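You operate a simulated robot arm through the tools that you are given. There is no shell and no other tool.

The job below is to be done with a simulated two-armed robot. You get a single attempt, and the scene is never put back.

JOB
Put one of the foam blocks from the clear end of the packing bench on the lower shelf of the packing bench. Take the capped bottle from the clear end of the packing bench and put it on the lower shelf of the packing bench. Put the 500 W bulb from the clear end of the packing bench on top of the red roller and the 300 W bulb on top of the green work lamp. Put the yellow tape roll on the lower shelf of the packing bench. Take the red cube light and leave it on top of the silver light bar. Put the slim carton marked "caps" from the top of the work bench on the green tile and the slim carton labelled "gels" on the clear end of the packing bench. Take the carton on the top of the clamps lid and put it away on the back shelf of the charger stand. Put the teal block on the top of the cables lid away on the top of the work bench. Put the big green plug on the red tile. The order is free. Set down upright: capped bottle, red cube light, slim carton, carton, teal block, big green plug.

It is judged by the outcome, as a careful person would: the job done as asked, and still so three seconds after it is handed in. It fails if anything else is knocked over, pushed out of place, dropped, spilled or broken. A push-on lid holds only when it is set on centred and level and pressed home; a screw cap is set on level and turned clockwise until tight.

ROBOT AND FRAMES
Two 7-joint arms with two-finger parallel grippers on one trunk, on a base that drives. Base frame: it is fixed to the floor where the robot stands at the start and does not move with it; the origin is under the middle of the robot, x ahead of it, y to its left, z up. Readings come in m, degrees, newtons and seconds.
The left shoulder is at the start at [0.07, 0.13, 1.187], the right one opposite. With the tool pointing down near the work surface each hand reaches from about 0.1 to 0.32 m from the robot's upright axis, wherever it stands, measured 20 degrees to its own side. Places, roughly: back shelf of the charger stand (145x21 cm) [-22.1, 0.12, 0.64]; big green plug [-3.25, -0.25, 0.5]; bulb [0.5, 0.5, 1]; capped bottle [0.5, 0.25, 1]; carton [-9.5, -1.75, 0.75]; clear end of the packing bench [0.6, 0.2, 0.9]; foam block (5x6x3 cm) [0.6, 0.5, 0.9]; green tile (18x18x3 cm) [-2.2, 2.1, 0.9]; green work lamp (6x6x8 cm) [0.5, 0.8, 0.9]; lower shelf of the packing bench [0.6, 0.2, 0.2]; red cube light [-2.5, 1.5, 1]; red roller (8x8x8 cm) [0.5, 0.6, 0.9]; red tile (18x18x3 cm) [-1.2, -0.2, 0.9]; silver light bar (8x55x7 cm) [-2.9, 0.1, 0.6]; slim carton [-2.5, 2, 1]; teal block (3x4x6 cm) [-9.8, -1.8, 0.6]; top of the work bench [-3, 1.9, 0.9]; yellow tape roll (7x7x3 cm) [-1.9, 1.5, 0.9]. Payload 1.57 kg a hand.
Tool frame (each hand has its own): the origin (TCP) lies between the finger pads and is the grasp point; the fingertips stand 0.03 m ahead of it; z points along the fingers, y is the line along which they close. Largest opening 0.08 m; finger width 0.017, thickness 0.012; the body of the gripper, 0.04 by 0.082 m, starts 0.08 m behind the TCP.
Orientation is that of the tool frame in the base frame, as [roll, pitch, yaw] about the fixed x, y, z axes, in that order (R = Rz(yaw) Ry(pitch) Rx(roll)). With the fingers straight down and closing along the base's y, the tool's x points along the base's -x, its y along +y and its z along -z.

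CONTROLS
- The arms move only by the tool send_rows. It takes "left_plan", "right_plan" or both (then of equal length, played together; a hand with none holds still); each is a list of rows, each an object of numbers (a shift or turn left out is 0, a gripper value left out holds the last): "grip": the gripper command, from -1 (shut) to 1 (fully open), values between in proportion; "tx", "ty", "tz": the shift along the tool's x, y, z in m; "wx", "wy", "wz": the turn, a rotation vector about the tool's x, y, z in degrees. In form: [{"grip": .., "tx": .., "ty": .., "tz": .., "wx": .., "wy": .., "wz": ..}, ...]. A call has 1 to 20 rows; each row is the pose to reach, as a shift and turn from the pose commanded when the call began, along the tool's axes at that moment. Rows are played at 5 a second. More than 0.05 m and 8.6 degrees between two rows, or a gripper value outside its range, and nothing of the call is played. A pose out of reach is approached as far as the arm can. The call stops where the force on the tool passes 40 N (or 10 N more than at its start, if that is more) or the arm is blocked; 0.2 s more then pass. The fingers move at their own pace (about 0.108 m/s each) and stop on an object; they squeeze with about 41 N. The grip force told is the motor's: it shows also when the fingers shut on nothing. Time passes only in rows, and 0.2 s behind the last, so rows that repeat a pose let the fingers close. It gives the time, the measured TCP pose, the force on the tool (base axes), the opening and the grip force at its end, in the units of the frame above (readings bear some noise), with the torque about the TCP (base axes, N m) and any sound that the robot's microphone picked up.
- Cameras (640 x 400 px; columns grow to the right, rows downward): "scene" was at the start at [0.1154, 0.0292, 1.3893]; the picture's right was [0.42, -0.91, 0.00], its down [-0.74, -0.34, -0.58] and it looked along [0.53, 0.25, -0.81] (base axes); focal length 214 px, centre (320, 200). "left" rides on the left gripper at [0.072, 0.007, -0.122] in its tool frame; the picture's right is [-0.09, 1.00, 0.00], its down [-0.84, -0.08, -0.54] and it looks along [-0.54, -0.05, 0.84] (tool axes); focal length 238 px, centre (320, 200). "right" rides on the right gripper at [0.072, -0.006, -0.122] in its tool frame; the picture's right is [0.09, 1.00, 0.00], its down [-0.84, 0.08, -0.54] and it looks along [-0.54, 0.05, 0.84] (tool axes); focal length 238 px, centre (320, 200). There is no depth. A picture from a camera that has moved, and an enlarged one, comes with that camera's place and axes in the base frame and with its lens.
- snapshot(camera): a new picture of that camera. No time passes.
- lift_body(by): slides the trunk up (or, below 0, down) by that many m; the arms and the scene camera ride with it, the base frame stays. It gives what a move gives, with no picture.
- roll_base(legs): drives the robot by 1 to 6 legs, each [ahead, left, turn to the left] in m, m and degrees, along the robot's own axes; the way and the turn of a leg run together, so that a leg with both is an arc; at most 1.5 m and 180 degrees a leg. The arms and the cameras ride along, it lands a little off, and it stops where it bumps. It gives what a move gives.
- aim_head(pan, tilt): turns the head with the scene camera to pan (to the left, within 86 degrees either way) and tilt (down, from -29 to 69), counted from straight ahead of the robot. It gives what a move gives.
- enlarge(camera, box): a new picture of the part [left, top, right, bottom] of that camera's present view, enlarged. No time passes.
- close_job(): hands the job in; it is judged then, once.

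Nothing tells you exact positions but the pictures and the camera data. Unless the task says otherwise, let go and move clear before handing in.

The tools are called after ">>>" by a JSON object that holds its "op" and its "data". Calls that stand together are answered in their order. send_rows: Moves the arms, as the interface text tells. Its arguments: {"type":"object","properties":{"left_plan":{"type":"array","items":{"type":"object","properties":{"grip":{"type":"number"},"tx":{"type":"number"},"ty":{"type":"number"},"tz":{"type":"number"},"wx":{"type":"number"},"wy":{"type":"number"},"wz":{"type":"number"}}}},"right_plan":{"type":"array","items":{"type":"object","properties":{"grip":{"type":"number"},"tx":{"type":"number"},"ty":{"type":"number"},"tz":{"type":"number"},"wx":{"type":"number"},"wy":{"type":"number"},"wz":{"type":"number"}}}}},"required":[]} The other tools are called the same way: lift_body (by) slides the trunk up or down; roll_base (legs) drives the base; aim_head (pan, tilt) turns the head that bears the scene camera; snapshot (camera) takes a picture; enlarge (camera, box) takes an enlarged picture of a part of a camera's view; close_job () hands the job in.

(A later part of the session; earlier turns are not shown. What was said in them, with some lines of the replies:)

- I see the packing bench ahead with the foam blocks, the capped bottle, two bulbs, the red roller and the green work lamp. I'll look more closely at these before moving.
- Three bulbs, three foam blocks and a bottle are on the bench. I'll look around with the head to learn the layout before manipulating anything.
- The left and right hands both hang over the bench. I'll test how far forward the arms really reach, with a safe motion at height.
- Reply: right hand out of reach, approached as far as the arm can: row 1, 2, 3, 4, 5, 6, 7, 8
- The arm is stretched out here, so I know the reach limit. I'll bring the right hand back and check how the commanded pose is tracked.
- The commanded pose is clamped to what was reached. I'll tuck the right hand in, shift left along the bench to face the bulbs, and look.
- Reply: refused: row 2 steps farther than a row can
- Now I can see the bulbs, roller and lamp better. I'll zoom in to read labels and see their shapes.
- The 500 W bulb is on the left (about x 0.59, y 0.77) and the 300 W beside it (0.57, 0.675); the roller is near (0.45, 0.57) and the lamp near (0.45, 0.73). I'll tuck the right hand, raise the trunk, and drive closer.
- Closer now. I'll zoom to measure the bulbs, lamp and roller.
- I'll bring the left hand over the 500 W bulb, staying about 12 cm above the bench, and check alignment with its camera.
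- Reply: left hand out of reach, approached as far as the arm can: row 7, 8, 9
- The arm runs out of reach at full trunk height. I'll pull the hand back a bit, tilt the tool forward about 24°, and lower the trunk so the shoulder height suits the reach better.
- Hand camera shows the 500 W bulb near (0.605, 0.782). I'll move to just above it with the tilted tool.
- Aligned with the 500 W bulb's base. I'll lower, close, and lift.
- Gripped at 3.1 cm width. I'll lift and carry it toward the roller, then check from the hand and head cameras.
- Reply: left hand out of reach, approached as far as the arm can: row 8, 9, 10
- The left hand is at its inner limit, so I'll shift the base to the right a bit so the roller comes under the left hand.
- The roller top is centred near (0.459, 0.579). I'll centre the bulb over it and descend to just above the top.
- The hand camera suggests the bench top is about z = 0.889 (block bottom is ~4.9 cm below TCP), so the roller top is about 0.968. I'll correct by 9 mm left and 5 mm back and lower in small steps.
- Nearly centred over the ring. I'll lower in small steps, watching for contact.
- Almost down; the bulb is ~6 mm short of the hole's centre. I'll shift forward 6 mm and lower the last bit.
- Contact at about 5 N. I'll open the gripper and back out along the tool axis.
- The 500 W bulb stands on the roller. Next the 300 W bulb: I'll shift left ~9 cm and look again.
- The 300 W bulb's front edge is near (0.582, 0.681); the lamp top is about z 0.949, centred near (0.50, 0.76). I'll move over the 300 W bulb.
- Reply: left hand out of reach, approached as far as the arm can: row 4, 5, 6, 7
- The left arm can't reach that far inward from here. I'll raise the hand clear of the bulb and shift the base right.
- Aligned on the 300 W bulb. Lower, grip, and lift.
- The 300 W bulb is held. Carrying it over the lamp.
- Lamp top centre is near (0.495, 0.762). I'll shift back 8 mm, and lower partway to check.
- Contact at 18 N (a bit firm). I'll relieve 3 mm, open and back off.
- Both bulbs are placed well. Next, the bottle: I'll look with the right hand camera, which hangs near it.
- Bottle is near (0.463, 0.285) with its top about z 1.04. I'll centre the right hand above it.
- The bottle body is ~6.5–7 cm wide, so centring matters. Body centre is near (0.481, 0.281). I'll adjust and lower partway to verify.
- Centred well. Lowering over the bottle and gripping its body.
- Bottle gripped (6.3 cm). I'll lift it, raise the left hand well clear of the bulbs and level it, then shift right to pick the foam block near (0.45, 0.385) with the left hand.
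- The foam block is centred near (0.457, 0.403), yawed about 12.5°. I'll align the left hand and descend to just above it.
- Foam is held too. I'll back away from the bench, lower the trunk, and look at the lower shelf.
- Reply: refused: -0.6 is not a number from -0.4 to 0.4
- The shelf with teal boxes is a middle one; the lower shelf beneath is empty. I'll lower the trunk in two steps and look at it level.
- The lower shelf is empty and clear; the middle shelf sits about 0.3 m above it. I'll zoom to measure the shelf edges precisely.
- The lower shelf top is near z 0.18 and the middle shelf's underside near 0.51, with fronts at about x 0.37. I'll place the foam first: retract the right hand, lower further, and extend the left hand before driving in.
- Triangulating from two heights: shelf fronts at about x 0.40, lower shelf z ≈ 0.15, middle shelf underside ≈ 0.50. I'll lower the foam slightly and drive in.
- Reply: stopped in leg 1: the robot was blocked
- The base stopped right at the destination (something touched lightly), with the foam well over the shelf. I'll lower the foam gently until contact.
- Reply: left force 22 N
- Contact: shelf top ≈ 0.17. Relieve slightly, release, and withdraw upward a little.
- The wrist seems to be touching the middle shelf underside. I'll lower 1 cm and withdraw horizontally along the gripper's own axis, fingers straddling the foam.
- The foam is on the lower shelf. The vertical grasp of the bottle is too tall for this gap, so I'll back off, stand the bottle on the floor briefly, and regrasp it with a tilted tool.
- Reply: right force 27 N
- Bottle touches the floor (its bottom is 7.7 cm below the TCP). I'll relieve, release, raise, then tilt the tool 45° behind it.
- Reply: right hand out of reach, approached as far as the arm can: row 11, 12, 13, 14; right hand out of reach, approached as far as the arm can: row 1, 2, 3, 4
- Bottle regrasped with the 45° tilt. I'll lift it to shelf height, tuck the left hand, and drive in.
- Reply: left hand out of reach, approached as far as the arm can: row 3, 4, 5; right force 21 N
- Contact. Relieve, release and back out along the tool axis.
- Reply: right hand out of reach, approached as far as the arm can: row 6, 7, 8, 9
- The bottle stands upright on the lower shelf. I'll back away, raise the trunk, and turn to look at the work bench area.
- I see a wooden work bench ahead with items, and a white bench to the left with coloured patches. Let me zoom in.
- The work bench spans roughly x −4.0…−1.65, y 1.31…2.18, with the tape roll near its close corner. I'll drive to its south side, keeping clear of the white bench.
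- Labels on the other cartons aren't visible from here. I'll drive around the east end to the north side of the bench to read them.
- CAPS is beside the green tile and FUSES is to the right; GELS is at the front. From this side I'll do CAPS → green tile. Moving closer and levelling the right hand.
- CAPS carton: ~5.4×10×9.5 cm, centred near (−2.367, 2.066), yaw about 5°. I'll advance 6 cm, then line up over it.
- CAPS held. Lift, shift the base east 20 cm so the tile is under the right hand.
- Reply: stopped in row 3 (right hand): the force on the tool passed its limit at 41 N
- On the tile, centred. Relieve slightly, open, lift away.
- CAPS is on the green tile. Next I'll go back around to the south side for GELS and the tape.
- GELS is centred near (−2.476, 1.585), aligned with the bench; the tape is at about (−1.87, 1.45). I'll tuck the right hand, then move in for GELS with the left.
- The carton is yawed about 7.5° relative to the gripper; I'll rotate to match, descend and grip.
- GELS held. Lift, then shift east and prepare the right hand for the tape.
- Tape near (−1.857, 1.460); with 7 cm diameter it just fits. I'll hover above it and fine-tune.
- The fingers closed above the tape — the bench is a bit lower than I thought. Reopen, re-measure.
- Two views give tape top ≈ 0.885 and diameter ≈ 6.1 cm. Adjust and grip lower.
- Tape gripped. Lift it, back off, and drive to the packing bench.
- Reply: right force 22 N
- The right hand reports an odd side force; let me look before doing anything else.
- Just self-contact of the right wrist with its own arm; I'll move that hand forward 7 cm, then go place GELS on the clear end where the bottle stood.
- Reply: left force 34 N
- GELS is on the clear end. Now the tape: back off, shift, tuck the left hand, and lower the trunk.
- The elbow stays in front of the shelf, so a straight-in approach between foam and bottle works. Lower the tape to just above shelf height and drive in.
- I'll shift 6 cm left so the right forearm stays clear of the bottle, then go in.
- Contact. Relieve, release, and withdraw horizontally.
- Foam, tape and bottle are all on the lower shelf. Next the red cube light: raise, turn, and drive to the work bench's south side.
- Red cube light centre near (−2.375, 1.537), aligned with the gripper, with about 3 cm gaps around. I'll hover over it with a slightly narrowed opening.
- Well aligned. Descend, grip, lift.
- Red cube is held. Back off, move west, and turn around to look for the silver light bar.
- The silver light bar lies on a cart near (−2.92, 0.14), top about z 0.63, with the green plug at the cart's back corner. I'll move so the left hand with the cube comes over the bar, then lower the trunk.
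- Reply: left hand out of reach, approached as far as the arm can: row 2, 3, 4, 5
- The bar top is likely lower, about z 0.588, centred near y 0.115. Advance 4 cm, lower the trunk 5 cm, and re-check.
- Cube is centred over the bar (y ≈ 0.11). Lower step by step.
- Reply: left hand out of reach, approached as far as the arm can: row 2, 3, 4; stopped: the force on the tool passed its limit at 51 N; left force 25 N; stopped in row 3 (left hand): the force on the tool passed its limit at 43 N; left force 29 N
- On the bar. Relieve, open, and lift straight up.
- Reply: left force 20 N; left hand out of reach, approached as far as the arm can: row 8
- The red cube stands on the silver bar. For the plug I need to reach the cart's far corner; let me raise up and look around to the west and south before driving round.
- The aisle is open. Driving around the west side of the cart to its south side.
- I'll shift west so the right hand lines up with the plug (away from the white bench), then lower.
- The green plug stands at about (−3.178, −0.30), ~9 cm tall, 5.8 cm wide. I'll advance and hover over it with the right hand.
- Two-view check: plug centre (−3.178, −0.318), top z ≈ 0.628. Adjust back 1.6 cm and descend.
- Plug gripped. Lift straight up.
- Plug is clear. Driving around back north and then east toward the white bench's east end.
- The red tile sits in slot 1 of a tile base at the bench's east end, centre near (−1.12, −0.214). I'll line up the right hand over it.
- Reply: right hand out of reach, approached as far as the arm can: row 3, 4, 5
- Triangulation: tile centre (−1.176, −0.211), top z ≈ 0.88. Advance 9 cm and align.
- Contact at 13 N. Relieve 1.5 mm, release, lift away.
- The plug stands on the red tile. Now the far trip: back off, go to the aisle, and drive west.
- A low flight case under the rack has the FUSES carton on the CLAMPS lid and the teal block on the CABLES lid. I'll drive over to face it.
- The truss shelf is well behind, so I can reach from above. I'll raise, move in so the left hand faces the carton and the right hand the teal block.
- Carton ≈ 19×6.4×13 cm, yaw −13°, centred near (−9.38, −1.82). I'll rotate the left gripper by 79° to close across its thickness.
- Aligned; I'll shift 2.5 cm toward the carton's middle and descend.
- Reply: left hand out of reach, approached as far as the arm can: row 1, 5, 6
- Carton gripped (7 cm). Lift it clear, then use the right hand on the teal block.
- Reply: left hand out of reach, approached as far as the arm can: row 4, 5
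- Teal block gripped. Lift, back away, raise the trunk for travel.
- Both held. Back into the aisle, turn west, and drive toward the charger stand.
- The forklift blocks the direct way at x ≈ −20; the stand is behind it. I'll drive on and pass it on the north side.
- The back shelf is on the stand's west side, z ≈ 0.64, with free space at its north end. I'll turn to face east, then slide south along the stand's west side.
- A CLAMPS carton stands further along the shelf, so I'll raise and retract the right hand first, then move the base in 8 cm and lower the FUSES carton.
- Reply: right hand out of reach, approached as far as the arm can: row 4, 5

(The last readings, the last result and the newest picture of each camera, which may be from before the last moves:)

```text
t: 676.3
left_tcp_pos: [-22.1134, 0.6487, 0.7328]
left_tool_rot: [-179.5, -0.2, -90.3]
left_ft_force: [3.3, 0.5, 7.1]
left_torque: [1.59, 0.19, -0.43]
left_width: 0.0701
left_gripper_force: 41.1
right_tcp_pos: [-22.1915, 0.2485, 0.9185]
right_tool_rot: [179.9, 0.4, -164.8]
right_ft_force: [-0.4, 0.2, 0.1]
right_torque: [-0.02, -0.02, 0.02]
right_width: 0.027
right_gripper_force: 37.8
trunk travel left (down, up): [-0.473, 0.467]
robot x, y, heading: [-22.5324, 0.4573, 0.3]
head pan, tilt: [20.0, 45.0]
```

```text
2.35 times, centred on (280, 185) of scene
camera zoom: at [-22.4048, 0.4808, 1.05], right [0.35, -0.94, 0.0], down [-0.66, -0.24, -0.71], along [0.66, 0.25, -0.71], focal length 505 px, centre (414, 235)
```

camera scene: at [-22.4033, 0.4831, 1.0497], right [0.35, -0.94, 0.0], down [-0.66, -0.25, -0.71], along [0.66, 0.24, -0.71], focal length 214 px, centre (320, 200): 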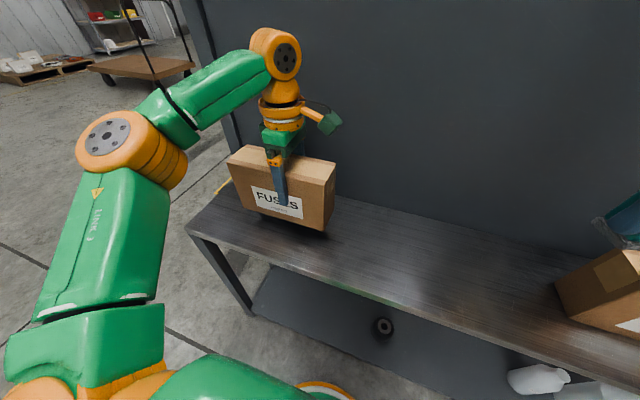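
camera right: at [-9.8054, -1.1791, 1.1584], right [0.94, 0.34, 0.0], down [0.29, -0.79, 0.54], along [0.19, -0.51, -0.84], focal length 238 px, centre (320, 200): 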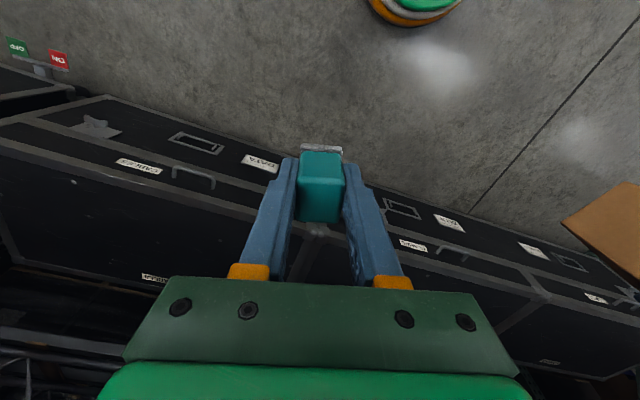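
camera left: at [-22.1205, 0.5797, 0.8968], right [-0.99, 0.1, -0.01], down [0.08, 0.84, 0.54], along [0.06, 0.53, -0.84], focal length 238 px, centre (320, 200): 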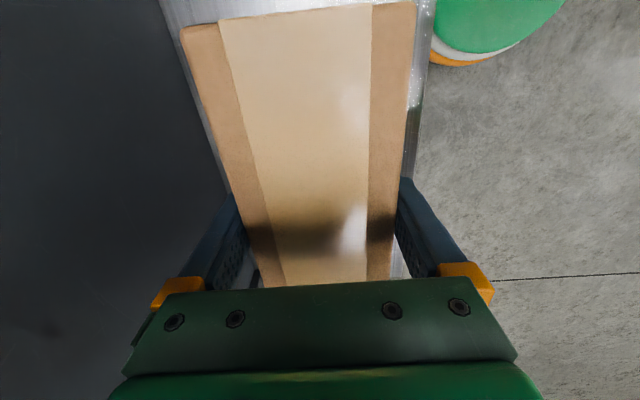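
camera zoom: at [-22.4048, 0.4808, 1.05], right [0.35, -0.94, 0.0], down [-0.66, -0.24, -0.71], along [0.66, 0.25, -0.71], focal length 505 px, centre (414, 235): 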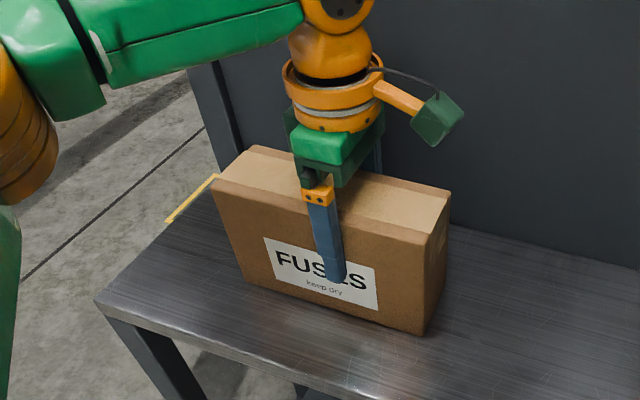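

>>> {"op": "send_rows", "data": {"left_plan": [{"tz": 0.0, "grip": -0.5}, {"tz": 0.0, "grip": 0.3}, {"tz": 0.0, "grip": 0.8}, {"tz": 0.0, "grip": 1}, {"tz": 0.0, "grip": 1}, {"tz": -0.03, "grip": 1}, {"tz": -0.06, "grip": 1}, {"tz": -0.1, "grip": 1}, {"tz": -0.13, "grip": 1}]}}

>>> {"op": "snapshot", "data": {"camera": "scene"}}

>>> {"op": "snapshot", "data": {"camera": "left"}}

```text
t: 678.3
left_tcp_pos: [-22.1416, 0.6649, 0.8378]
left_tool_rot: [-179.4, -0.3, -90.4]
left_ft_force: [-1.0, -0.2, 0.0]
left_torque: [0.02, 0.03, 0.02]
left_width: 0.0799
left_gripper_force: 0.0
left hand out of reach, approached as far as the arm can: row 7, 8, 9
right_tcp_pos: [-22.1908, 0.2495, 0.9194]
right_tool_rot: [179.9, 0.4, -164.9]
right_ft_force: [-0.4, -0.1, -1.2]
right_torque: [0.01, -0.03, -0.01]
right_width: 0.0272
right_gripper_force: 38.3
trunk travel left (down, up): [-0.473, 0.467]
robot x, y, heading: [-22.5252, 0.4569, 0.3]
head pan, tilt: [20.0, 45.0]
```

```text
taken
camera scene: at [-22.405, 0.4822, 1.0499], right [0.35, -0.94, 0.0], down [-0.66, -0.24, -0.71], along [0.66, 0.24, -0.71], focal length 214 px, centre (320, 200)
```

scene: 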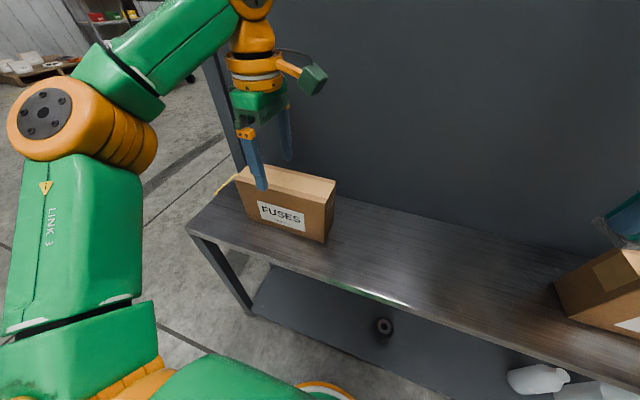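

```text
taken
camera left: at [-22.1494, 0.5937, 0.96], right [-0.99, 0.1, -0.01], down [0.08, 0.84, 0.54], along [0.06, 0.53, -0.84], focal length 238 px, centre (320, 200)
```

left: 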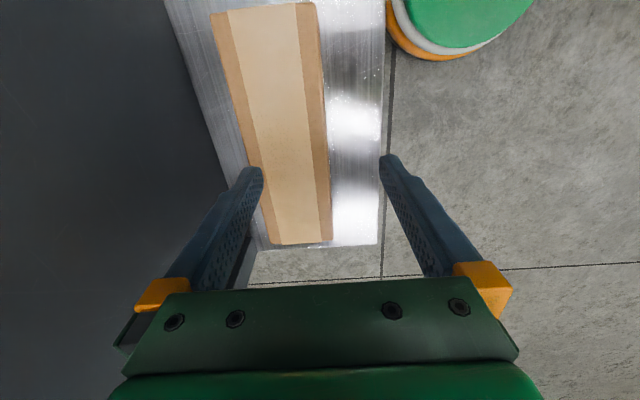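

FUSES stands on the back shelf. Now raise up, back out and drive home with the teal block.

>>> {"op": "lift_body", "data": {"by": 0.25}}

>>> {"op": "roll_base", "data": {"legs": [[-0.1, 0, 0], [0, 1.5, 0], [0, 0.45, 0]]}}

>>> {"op": "aim_head", "data": {"pan": 0, "tilt": 8}}

>>> {"op": "snapshot", "data": {"camera": "scene"}}

```text
t: 680.9
left_tcp_pos: [-22.1416, 0.6651, 1.0888]
left_tool_rot: [-179.4, -0.3, -90.4]
left_ft_force: [-0.2, 0.7, 0.7]
left_torque: [0.03, 0.02, -0.03]
left_width: 0.08
left_gripper_force: 0.0
right_tcp_pos: [-22.1912, 0.2496, 1.1697]
right_tool_rot: [-180.0, 0.5, -164.8]
right_ft_force: [0.7, -0.3, -0.9]
right_torque: [0.01, 0.01, 0.03]
right_width: 0.0274
right_gripper_force: 37.7
trunk travel left (down, up): [-0.723, 0.217]
robot x, y, heading: [-22.5311, 0.4564, 0.3]
head pan, tilt: [20.0, 45.0]
```

```text
t: 691.3
left_tcp_pos: [-22.2598, 2.6039, 1.0878]
left_tool_rot: [-179.3, -0.2, -89.4]
left_ft_force: [1.3, 0.2, -0.3]
left_torque: [-0.02, 0.0, 0.01]
left_width: 0.0801
left_gripper_force: 0.1
right_tcp_pos: [-22.3017, 2.1874, 1.1689]
right_tool_rot: [179.8, 0.4, -164.0]
right_ft_force: [-1.8, 0.0, -1.8]
right_torque: [-0.02, 0.03, -0.01]
right_width: 0.0272
right_gripper_force: 38.1
trunk travel left (down, up): [-0.723, 0.217]
robot x, y, heading: [-22.6461, 2.3878, 1.0]
head pan, tilt: [20.0, 45.0]
```

```text
t: 692.3
left_tcp_pos: [-22.2588, 2.6044, 1.0877]
left_tool_rot: [-179.5, -0.3, -89.4]
left_ft_force: [0.2, 0.5, -0.5]
left_torque: [0.02, 0.0, -0.04]
left_width: 0.0799
left_gripper_force: 0.0
right_tcp_pos: [-22.3025, 2.1894, 1.169]
right_tool_rot: [-180.0, 0.5, -163.9]
right_ft_force: [-1.1, 0.4, -1.0]
right_torque: [-0.02, -0.01, 0.01]
right_width: 0.0269
right_gripper_force: 37.8
trunk travel left (down, up): [-0.723, 0.217]
robot x, y, heading: [-22.6439, 2.3919, 1.0]
head pan, tilt: [0.0, 8.0]
```

```text
taken
camera scene: at [-22.5033, 2.3909, 1.358], right [0.02, -1.0, 0.0], down [-0.14, 0.0, -0.99], along [0.99, 0.02, -0.14], focal length 214 px, centre (320, 200)
```

scene: 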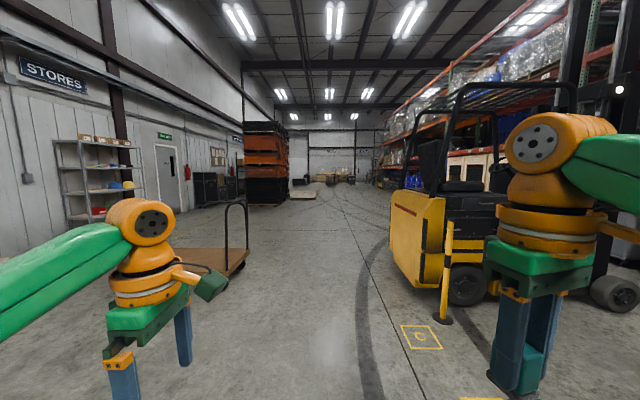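

>>> {"op": "roll_base", "data": {"legs": [[0.5, 0, -1.0], [1.5, 0, 0], [1.5, 0, 0], [1.5, 0, 0], [1.0, -0.8, 0], [1.0, -0.8, 0]]}}

>>> {"op": "roll_base", "data": {"legs": [[1.5, 0, 0], [1.5, 0, 0], [1.5, 0, 0], [1.5, 0, 0]]}}

>>> {"op": "snapshot", "data": {"camera": "scene"}}

```text
t: 728.5
left_tcp_pos: [-15.1599, 1.3502, 1.0883]
left_tool_rot: [-179.4, -0.2, -87.3]
left_ft_force: [0.2, 0.0, -0.6]
left_torque: [0.03, 0.02, 0.0]
left_width: 0.08
left_gripper_force: 0.1
right_tcp_pos: [-15.1858, 0.9336, 1.1697]
right_tool_rot: [179.9, 0.4, -161.7]
right_ft_force: [-1.4, 0.3, -0.2]
right_torque: [0.02, -0.02, 0.02]
right_width: 0.0269
right_gripper_force: 38.2
trunk travel left (down, up): [-0.723, 0.217]
robot x, y, heading: [-15.5375, 1.1191, 3.4]
head pan, tilt: [0.0, 8.0]
```

```text
t: 757.0
left_tcp_pos: [-9.1715, 1.5936, 1.0889]
left_tool_rot: [-179.5, -0.3, -87.4]
left_ft_force: [-0.1, 0.3, -0.3]
left_torque: [0.0, -0.02, 0.03]
left_width: 0.0801
left_gripper_force: 0.0
right_tcp_pos: [-9.1983, 1.1756, 1.1691]
right_tool_rot: [179.9, 0.4, -161.8]
right_ft_force: [-0.2, -0.3, -0.4]
right_torque: [0.02, 0.01, 0.05]
right_width: 0.0268
right_gripper_force: 37.2
trunk travel left (down, up): [-0.723, 0.217]
robot x, y, heading: [-9.5492, 1.3657, 3.3]
head pan, tilt: [0.0, 8.0]
```

```text
taken
camera scene: at [-9.4075, 1.371, 1.3581], right [0.06, -1.0, 0.0], down [-0.14, -0.01, -0.99], along [0.99, 0.06, -0.14], focal length 214 px, centre (320, 200)
```

scene: 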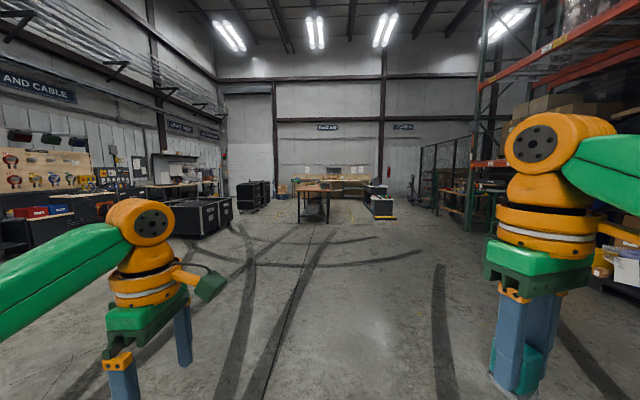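

>>> {"op": "roll_base", "data": {"legs": [[0, 0, -3.3], [1.45, -0.2, 0], [1.45, -0.2, 0], [1.45, -0.15, 0], [0, 0, 90]]}}

>>> {"op": "roll_base", "data": {"legs": [[0, -1.4, 0], [0, -1.05, 0]]}}

>>> {"op": "aim_head", "data": {"pan": 0, "tilt": 45}}

>>> {"op": "snapshot", "data": {"camera": "scene"}}

```text
t: 782.5
left_tcp_pos: [-5.3533, 1.0684, 1.0886]
left_tool_rot: [-179.4, -0.2, -2.4]
left_ft_force: [-0.7, -0.1, 0.3]
left_torque: [0.0, -0.02, 0.06]
left_width: 0.08
left_gripper_force: 0.0
right_tcp_pos: [-4.9414, 1.0054, 1.1687]
right_tool_rot: [-180.0, 0.4, -76.9]
right_ft_force: [-0.6, 0.6, 0.2]
right_torque: [0.0, 0.02, -0.01]
right_width: 0.027
right_gripper_force: 37.8
trunk travel left (down, up): [-0.723, 0.217]
robot x, y, heading: [-5.1584, 0.6716, 88.3]
head pan, tilt: [0.0, 8.0]
```

```text
t: 794.7
left_tcp_pos: [-2.8751, 0.9713, 1.0887]
left_tool_rot: [-179.4, -0.3, -2.4]
left_ft_force: [-0.6, 0.4, -0.8]
left_torque: [0.02, -0.01, 0.0]
left_width: 0.08
left_gripper_force: 0.1
right_tcp_pos: [-2.4619, 0.9063, 1.1684]
right_tool_rot: [180.0, 0.3, -77.0]
right_ft_force: [-0.2, -0.9, 0.0]
right_torque: [0.0, 0.0, 0.02]
right_width: 0.027
right_gripper_force: 37.5
trunk travel left (down, up): [-0.723, 0.217]
robot x, y, heading: [-2.6821, 0.5746, 87.8]
head pan, tilt: [0.0, 8.0]
```

```text
t: 795.7
left_tcp_pos: [-2.8751, 0.9712, 1.0883]
left_tool_rot: [-179.4, -0.2, -2.5]
left_ft_force: [-1.0, -0.5, -0.4]
left_torque: [0.01, -0.01, -0.01]
left_width: 0.0801
left_gripper_force: 0.2
right_tcp_pos: [-2.4611, 0.9061, 1.1696]
right_tool_rot: [180.0, 0.5, -77.0]
right_ft_force: [0.2, 0.0, -0.4]
right_torque: [0.03, -0.02, -0.02]
right_width: 0.0272
right_gripper_force: 37.9
trunk travel left (down, up): [-0.723, 0.217]
robot x, y, heading: [-2.6794, 0.5738, 88.0]
head pan, tilt: [0.0, 45.0]
```

```text
taken
camera scene: at [-2.6761, 0.7041, 1.3], right [1.0, -0.03, 0.0], down [-0.02, -0.71, -0.71], along [0.02, 0.71, -0.71], focal length 214 px, centre (320, 200)
```

scene: 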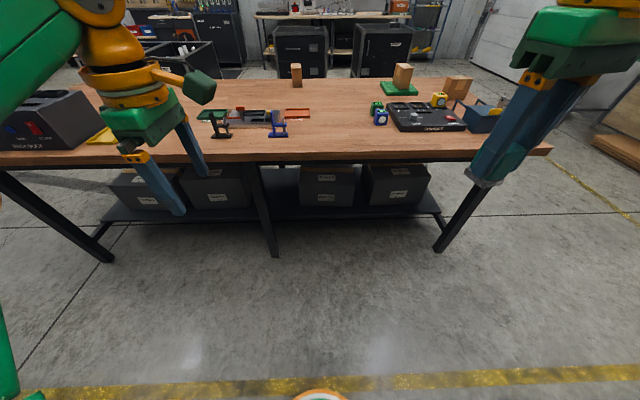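

>>> {"op": "roll_base", "data": {"legs": [[0.6, 0, 2.0]]}}

>>> {"op": "aim_head", "data": {"pan": -10, "tilt": 50}}

>>> {"op": "snapshot", "data": {"camera": "scene"}}

>>> {"op": "snapshot", "data": {"camera": "right"}}

```text
t: 799.1
left_tcp_pos: [-2.8762, 1.5649, 1.0884]
left_tool_rot: [-179.4, -0.2, -0.6]
left_ft_force: [0.1, -0.1, -0.5]
left_torque: [0.03, 0.01, -0.01]
left_width: 0.08
left_gripper_force: 0.2
right_tcp_pos: [-2.4633, 1.5138, 1.1697]
right_tool_rot: [180.0, 0.4, -75.0]
right_ft_force: [0.1, 0.4, 0.2]
right_torque: [0.0, 0.01, 0.01]
right_width: 0.0272
right_gripper_force: 37.2
trunk travel left (down, up): [-0.723, 0.217]
robot x, y, heading: [-2.6663, 1.1764, 90.3]
head pan, tilt: [0.0, 45.0]
```

```text
t: 799.8
left_tcp_pos: [-2.8781, 1.5669, 1.0878]
left_tool_rot: [-179.4, -0.3, -0.5]
left_ft_force: [0.1, 0.0, 0.2]
left_torque: [-0.03, 0.04, 0.01]
left_width: 0.0799
left_gripper_force: 0.0
right_tcp_pos: [-2.4629, 1.5146, 1.1678]
right_tool_rot: [180.0, 0.4, -75.0]
right_ft_force: [-0.9, 0.2, -0.6]
right_torque: [-0.01, 0.0, 0.0]
right_width: 0.027
right_gripper_force: 37.6
trunk travel left (down, up): [-0.723, 0.217]
robot x, y, heading: [-2.6704, 1.1776, 89.9]
head pan, tilt: [-10.0, 50.0]
```

```text
taken
camera scene: at [-2.6578, 1.3004, 1.293], right [0.99, -0.17, 0.0], down [-0.13, -0.75, -0.64], along [0.11, 0.63, -0.77], focal length 214 px, centre (320, 200)
```

scene: 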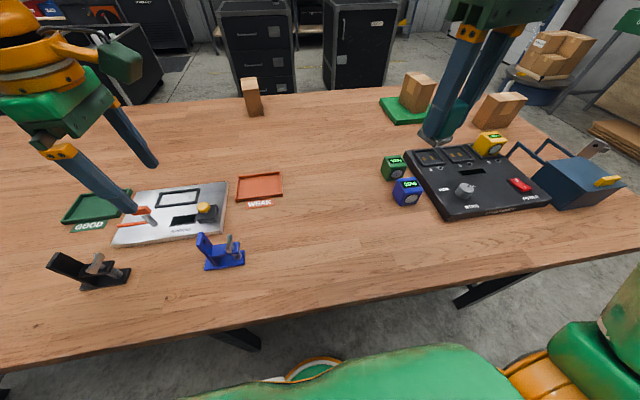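

```text
taken
camera right: at [-2.4363, 1.4472, 1.2909], right [-0.94, -0.35, 0.0], down [-0.29, 0.78, 0.55], along [-0.19, 0.51, -0.84], focal length 238 px, centre (320, 200)
```

right: 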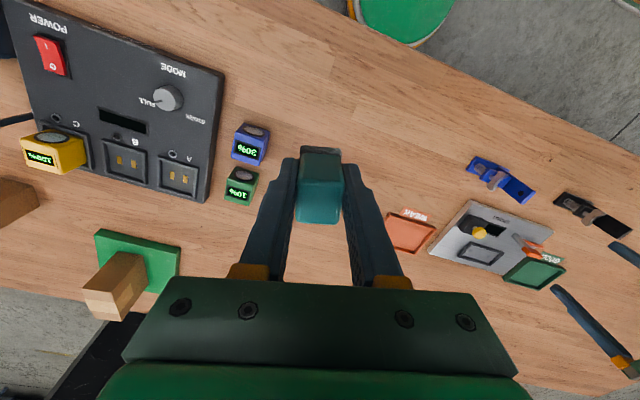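

Clear space is right below the hand. I'll set the teal block down near (−2.52, 1.54).

>>> {"op": "send_rows", "data": {"right_plan": [{"tx": -0.019, "ty": 0.023}, {"tx": -0.0384, "ty": 0.0466}, {"tx": -0.0384, "ty": 0.0466, "tz": 0.05}, {"tx": -0.0384, "ty": 0.0466, "tz": 0.1}, {"tx": -0.0384, "ty": 0.0466, "tz": 0.15}, {"tx": -0.0384, "ty": 0.0466, "tz": 0.2}, {"tx": -0.0384, "ty": 0.0466, "tz": 0.235}, {"tx": -0.0384, "ty": 0.0466, "tz": 0.235}]}}

>>> {"op": "snapshot", "data": {"camera": "right"}}

>>> {"op": "enlarge", "data": {"camera": "scene", "box": [280, 120, 460, 250]}}

```text
t: 801.6
left_tcp_pos: [-2.8783, 1.5653, 1.0879]
left_tool_rot: [-179.4, -0.4, -0.7]
left_ft_force: [0.2, 0.1, 0.8]
left_torque: [-0.02, -0.03, 0.0]
left_width: 0.08
left_gripper_force: 0.0
right_tcp_pos: [-2.5162, 1.5444, 0.9377]
right_tool_rot: [-180.0, 0.6, -75.0]
right_ft_force: [0.5, 0.2, -1.1]
right_torque: [0.02, 0.02, 0.0]
right_width: 0.0271
right_gripper_force: 37.7
right hand out of reach, approached as far as the arm can: row 2
trunk travel left (down, up): [-0.723, 0.217]
robot x, y, heading: [-2.6731, 1.1773, 90.1]
head pan, tilt: [-10.0, 50.0]
```

```text
taken
camera right: at [-2.491, 1.476, 1.059], right [-0.94, -0.35, 0.0], down [-0.29, 0.78, 0.55], along [-0.19, 0.52, -0.84], focal length 238 px, centre (320, 200)
```

right: 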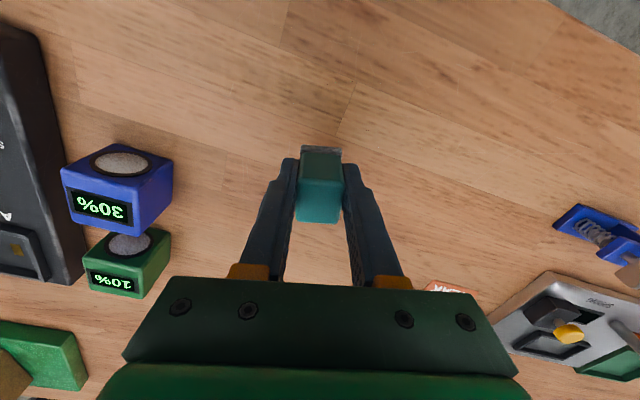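

```text
3.08 times, centred on (370, 185) of scene
camera zoom: at [-2.6582, 1.2999, 1.293], right [0.98, -0.17, 0.0], down [-0.13, -0.75, -0.64], along [0.11, 0.63, -0.77], focal length 660 px, centre (166, 246)
```

zoom: 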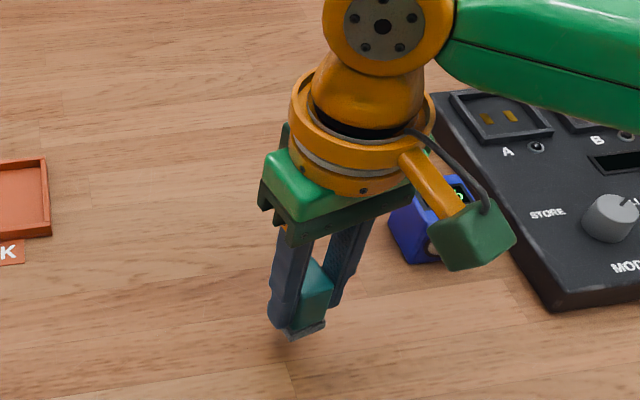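

>>> {"op": "send_rows", "data": {"right_plan": [{"tz": 0.01}, {"tz": 0.018}, {"tz": 0.022}, {"tz": 0.022}]}}

```text
t: 802.6
left_tcp_pos: [-2.8788, 1.5655, 1.0882]
left_tool_rot: [-179.3, -0.3, -0.6]
left_ft_force: [0.1, -0.3, 0.3]
left_torque: [-0.02, -0.01, -0.03]
left_width: 0.08
left_gripper_force: 0.0
right_tcp_pos: [-2.517, 1.542, 0.9124]
right_tool_rot: [180.0, 0.4, -74.9]
right_ft_force: [0.2, -0.2, -1.5]
right_torque: [0.05, -0.03, 0.02]
right_width: 0.027
right_gripper_force: 37.4
trunk travel left (down, up): [-0.723, 0.217]
robot x, y, heading: [-2.6705, 1.1797, 90.1]
head pan, tilt: [-10.0, 50.0]
```

>>> {"op": "send_rows", "data": {"right_plan": [{"tz": 0.0015}, {"tz": 0.003}, {"tz": 0.004}, {"tz": 0.004}]}}

>>> {"op": "enlarge", "data": {"camera": "scene", "box": [320, 180, 420, 250]}}

```text
t: 803.6
left_tcp_pos: [-2.8777, 1.5658, 1.0892]
left_tool_rot: [-179.4, -0.3, -0.6]
left_ft_force: [-0.3, 0.4, -0.8]
left_torque: [0.02, -0.01, -0.01]
left_width: 0.0802
left_gripper_force: 0.0
right_tcp_pos: [-2.5178, 1.541, 0.9087]
right_tool_rot: [-180.0, 0.4, -75.0]
right_ft_force: [-0.2, -0.2, 0.2]
right_torque: [-0.03, 0.01, 0.0]
right_width: 0.0275
right_gripper_force: 37.5
trunk travel left (down, up): [-0.723, 0.217]
robot x, y, heading: [-2.6701, 1.1781, 90.0]
head pan, tilt: [-10.0, 50.0]
```

```text
5.71 times, centred on (370, 215) of scene
camera zoom: at [-2.6578, 1.3002, 1.293], right [0.98, -0.17, 0.0], down [-0.13, -0.75, -0.64], along [0.11, 0.63, -0.77], focal length 1226 px, centre (34, 114)
```

zoom: 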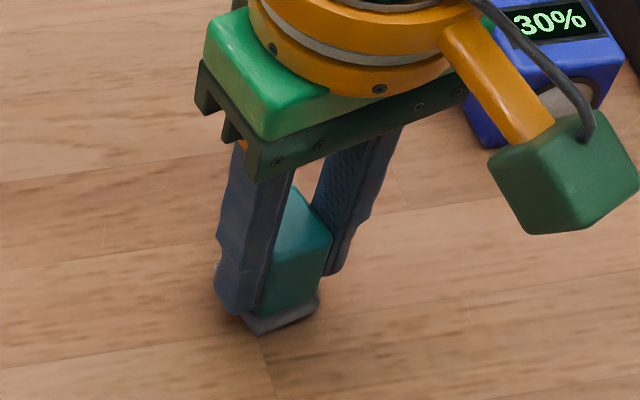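

>>> {"op": "send_rows", "data": {"right_plan": [{"tz": 0.001}, {"tz": 0.002}, {"tz": 0.003}, {"tz": 0.003}]}}

```text
t: 804.6
left_tcp_pos: [-2.8781, 1.5632, 1.0886]
left_tool_rot: [-179.4, -0.3, -0.6]
left_ft_force: [-0.2, -0.4, 0.6]
left_torque: [0.03, 0.01, 0.04]
left_width: 0.0801
left_gripper_force: 0.1
right_tcp_pos: [-2.5186, 1.5411, 0.9053]
right_tool_rot: [180.0, 0.5, -75.0]
right_ft_force: [0.8, 1.5, 5.7]
right_torque: [0.16, -0.02, -0.01]
right_width: 0.027
right_gripper_force: 38.1
trunk travel left (down, up): [-0.723, 0.217]
robot x, y, heading: [-2.6692, 1.1756, 90.5]
head pan, tilt: [-10.0, 50.0]
```

Contact. Release and lift away.

>>> {"op": "send_rows", "data": {"right_plan": [{"tz": -0.0005, "grip": -0.6}, {"tz": -0.0005, "grip": -0.2}, {"tz": -0.0005, "grip": 0.4}, {"tz": -0.0005, "grip": 0.6}, {"tz": -0.0005, "grip": 0.6}, {"tz": -0.03, "grip": 0.6}, {"tz": -0.07, "grip": 0.6}, {"tz": -0.11, "grip": 0.6}, {"tz": -0.15, "grip": 0.6}]}}

>>> {"op": "snapshot", "data": {"camera": "right"}}

>>> {"op": "snapshot", "data": {"camera": "scene"}}

```text
t: 806.6
left_tcp_pos: [-2.879, 1.564, 1.0883]
left_tool_rot: [-179.4, -0.3, -0.6]
left_ft_force: [0.5, 0.0, -0.4]
left_torque: [-0.01, -0.02, 0.0]
left_width: 0.08
left_gripper_force: 0.0
right_tcp_pos: [-2.5172, 1.539, 1.057]
right_tool_rot: [-179.9, 0.4, -75.0]
right_ft_force: [-0.3, 0.2, -0.3]
right_torque: [0.0, -0.02, 0.01]
right_width: 0.0636
right_gripper_force: 0.0
trunk travel left (down, up): [-0.723, 0.217]
robot x, y, heading: [-2.6691, 1.1763, 89.9]
head pan, tilt: [-10.0, 50.0]
```

```text
taken
camera right: at [-2.4914, 1.4716, 1.1782], right [-0.94, -0.35, 0.0], down [-0.29, 0.78, 0.55], along [-0.19, 0.51, -0.84], focal length 238 px, centre (320, 200)
```

right: 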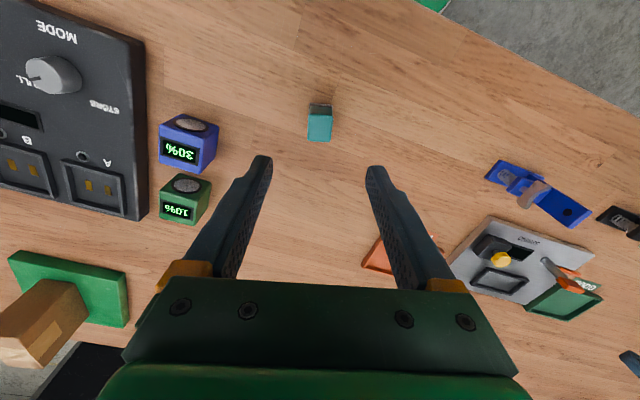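

```text
taken
camera scene: at [-2.6583, 1.299, 1.2931], right [0.99, -0.17, 0.0], down [-0.13, -0.75, -0.64], along [0.11, 0.63, -0.77], focal length 214 px, centre (320, 200)
```

scene: 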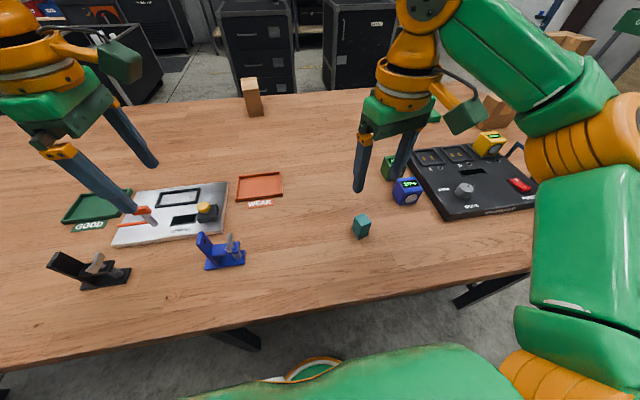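

The teal block stands on the work bench. I'll back away and do a final visual check of all sites.

>>> {"op": "roll_base", "data": {"legs": [[-0.35, 0, 0], [0, -1.4, 0], [0, -0.4, 0], [0, 0, -90]]}}

>>> {"op": "aim_head", "data": {"pan": 0, "tilt": 20}}

>>> {"op": "enlarge", "data": {"camera": "scene", "box": [160, 80, 480, 280]}}

>>> {"op": "aim_head", "data": {"pan": -86, "tilt": 35}}

>>> {"op": "snapshot", "data": {"camera": "scene"}}

>>> {"op": "aim_head", "data": {"pan": 86, "tilt": 30}}

>>> {"op": "snapshot", "data": {"camera": "scene"}}

```text
t: 821.4
left_tcp_pos: [-0.4857, 1.0137, 1.0888]
left_tool_rot: [-179.4, -0.3, -91.1]
left_ft_force: [0.1, -0.2, -0.3]
left_torque: [0.03, -0.01, 0.01]
left_width: 0.08
left_gripper_force: 0.1
right_tcp_pos: [-0.5149, 0.655, 1.0559]
right_tool_rot: [-179.9, 0.4, -165.7]
right_ft_force: [0.1, -0.8, -0.1]
right_torque: [0.01, 0.0, 0.01]
right_width: 0.0639
right_gripper_force: 0.0
trunk travel left (down, up): [-0.723, 0.217]
robot x, y, heading: [-0.8821, 0.8105, -0.5]
head pan, tilt: [-10.0, 50.0]
```

```text
t: 822.3
left_tcp_pos: [-0.4861, 1.0134, 1.0889]
left_tool_rot: [-179.4, -0.3, -91.2]
left_ft_force: [1.2, 0.3, 0.3]
left_torque: [0.0, 0.0, -0.04]
left_width: 0.0799
left_gripper_force: 0.0
right_tcp_pos: [-0.516, 0.6534, 1.0557]
right_tool_rot: [-179.9, 0.4, -165.6]
right_ft_force: [0.7, 0.9, 1.1]
right_torque: [0.05, 0.01, -0.01]
right_width: 0.064
right_gripper_force: 0.1
trunk travel left (down, up): [-0.723, 0.217]
robot x, y, heading: [-0.8795, 0.8094, -0.6]
head pan, tilt: [0.0, 20.0]
```

```text
2.00 times, centred on (320, 180) of scene
camera zoom: at [-0.7354, 0.8074, 1.3385], right [-0.01, -1.0, 0.0], down [-0.34, 0.0, -0.94], along [0.94, -0.01, -0.34], focal length 429 px, centre (320, 240)
```

zoom: 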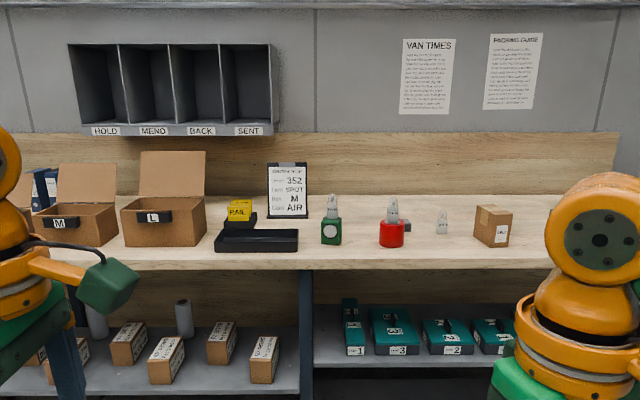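

```text
t: 823.9
left_tcp_pos: [-0.4859, 1.0147, 1.0884]
left_tool_rot: [-179.3, -0.3, -91.2]
left_ft_force: [0.7, 0.6, 0.3]
left_torque: [0.01, -0.01, -0.02]
left_width: 0.0799
left_gripper_force: 0.1
right_tcp_pos: [-0.5157, 0.6541, 1.0556]
right_tool_rot: [-180.0, 0.5, -165.6]
right_ft_force: [0.3, -0.7, 0.1]
right_torque: [0.01, 0.02, -0.05]
right_width: 0.0642
right_gripper_force: 0.1
trunk travel left (down, up): [-0.723, 0.217]
robot x, y, heading: [-0.8777, 0.8104, -0.5]
head pan, tilt: [-85.9, 35.0]
```

```text
taken
camera scene: at [-0.8229, 0.7204, 1.3147], right [-1.0, -0.06, 0.0], down [-0.04, 0.57, -0.82], along [0.05, -0.82, -0.57], focal length 214 px, centre (320, 200)
```

scene: 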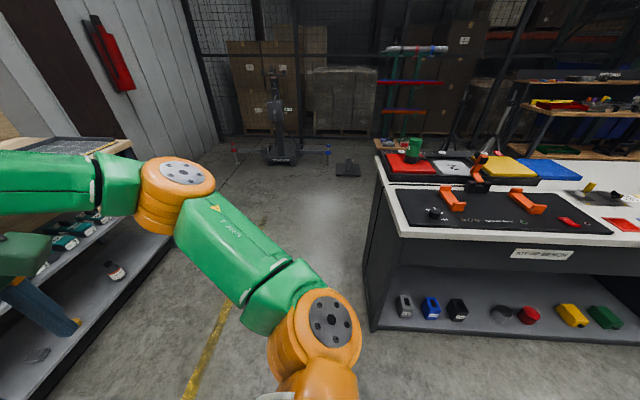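

```text
t: 826.5
left_tcp_pos: [-0.4857, 1.0153, 1.0884]
left_tool_rot: [-179.4, -0.3, -91.2]
left_ft_force: [-1.6, 0.5, -0.5]
left_torque: [0.04, -0.04, 0.01]
left_width: 0.0803
left_gripper_force: 0.0
right_tcp_pos: [-0.5147, 0.6537, 1.0559]
right_tool_rot: [-180.0, 0.4, -165.7]
right_ft_force: [0.1, 0.5, -0.3]
right_torque: [-0.01, 0.0, 0.0]
right_width: 0.064
right_gripper_force: 0.1
trunk travel left (down, up): [-0.723, 0.217]
robot x, y, heading: [-0.8764, 0.8095, -0.2]
head pan, tilt: [85.9, 30.0]
```

```text
taken
camera scene: at [-0.8211, 0.8985, 1.3225], right [1.0, -0.08, 0.0], down [-0.04, -0.5, -0.87], along [0.07, 0.86, -0.5], focal length 214 px, centre (320, 200)
```

scene: 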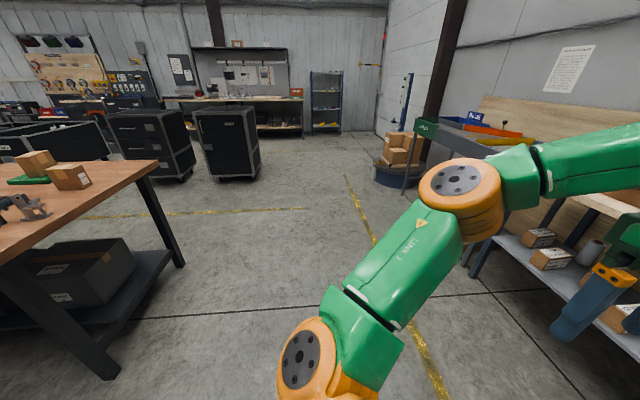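

All sites check out: both bulbs are on the lamp and roller, GELS and CAPS are placed, and the plug is on the red tile. The cube is on the bar, the bottle, foam and tape are on the lower shelf, FUSES is on the back shelf, and the teal block is on the work bench. Both hands are empty and clear, so I'm handing in the job.

>>> {"op": "close_job", "data": {}}

```text
The job is handed in.
```

I did every item on the list and handed the job in, with both hands empty and clear. I checked each spot by camera and saw nothing knocked over. I don't have the verdict yet.

| Item | Where it is now |
|---|---|
| Foam block | Lower shelf of the packing bench |
| Capped bottle | Lower shelf of the packing bench, upright |
| Yellow tape roll | Lower shelf of the packing bench |
| 500 W bulb | On top of the red roller |
| 300 W bulb | On top of the green work lamp |
| Red cube light | On top of the silver light bar, upright |
| CAPS slim carton | Green tile, upright |
| GELS slim carton | Clear end of the packing bench, upright |
| Carton from the clamps lid (marked FUSES) | Back shelf of the charger stand, upright |
| Teal block | Top of the work bench, upright |
| Big green plug | Red tile, upright |

- **Bottle:** I stood it on the floor briefly to change grip. The first grip was too tall for the gap under the middle shelf.
- **Packing bench middle shelf:** the left wrist touched its underside while I was placing the foam block. I saw no shift in the shelf or the boxes on it.
- **Firm set-downs:** CAPS and the red cube light were pressed down at about 40–50 N before I eased off. Both are standing where they should.
- **Not rechecked at the end:** my last look covered the two benches and the red tile. I last saw the cube light, the far shelf carton, and the tape roll and teal block when I placed them or shortly after.
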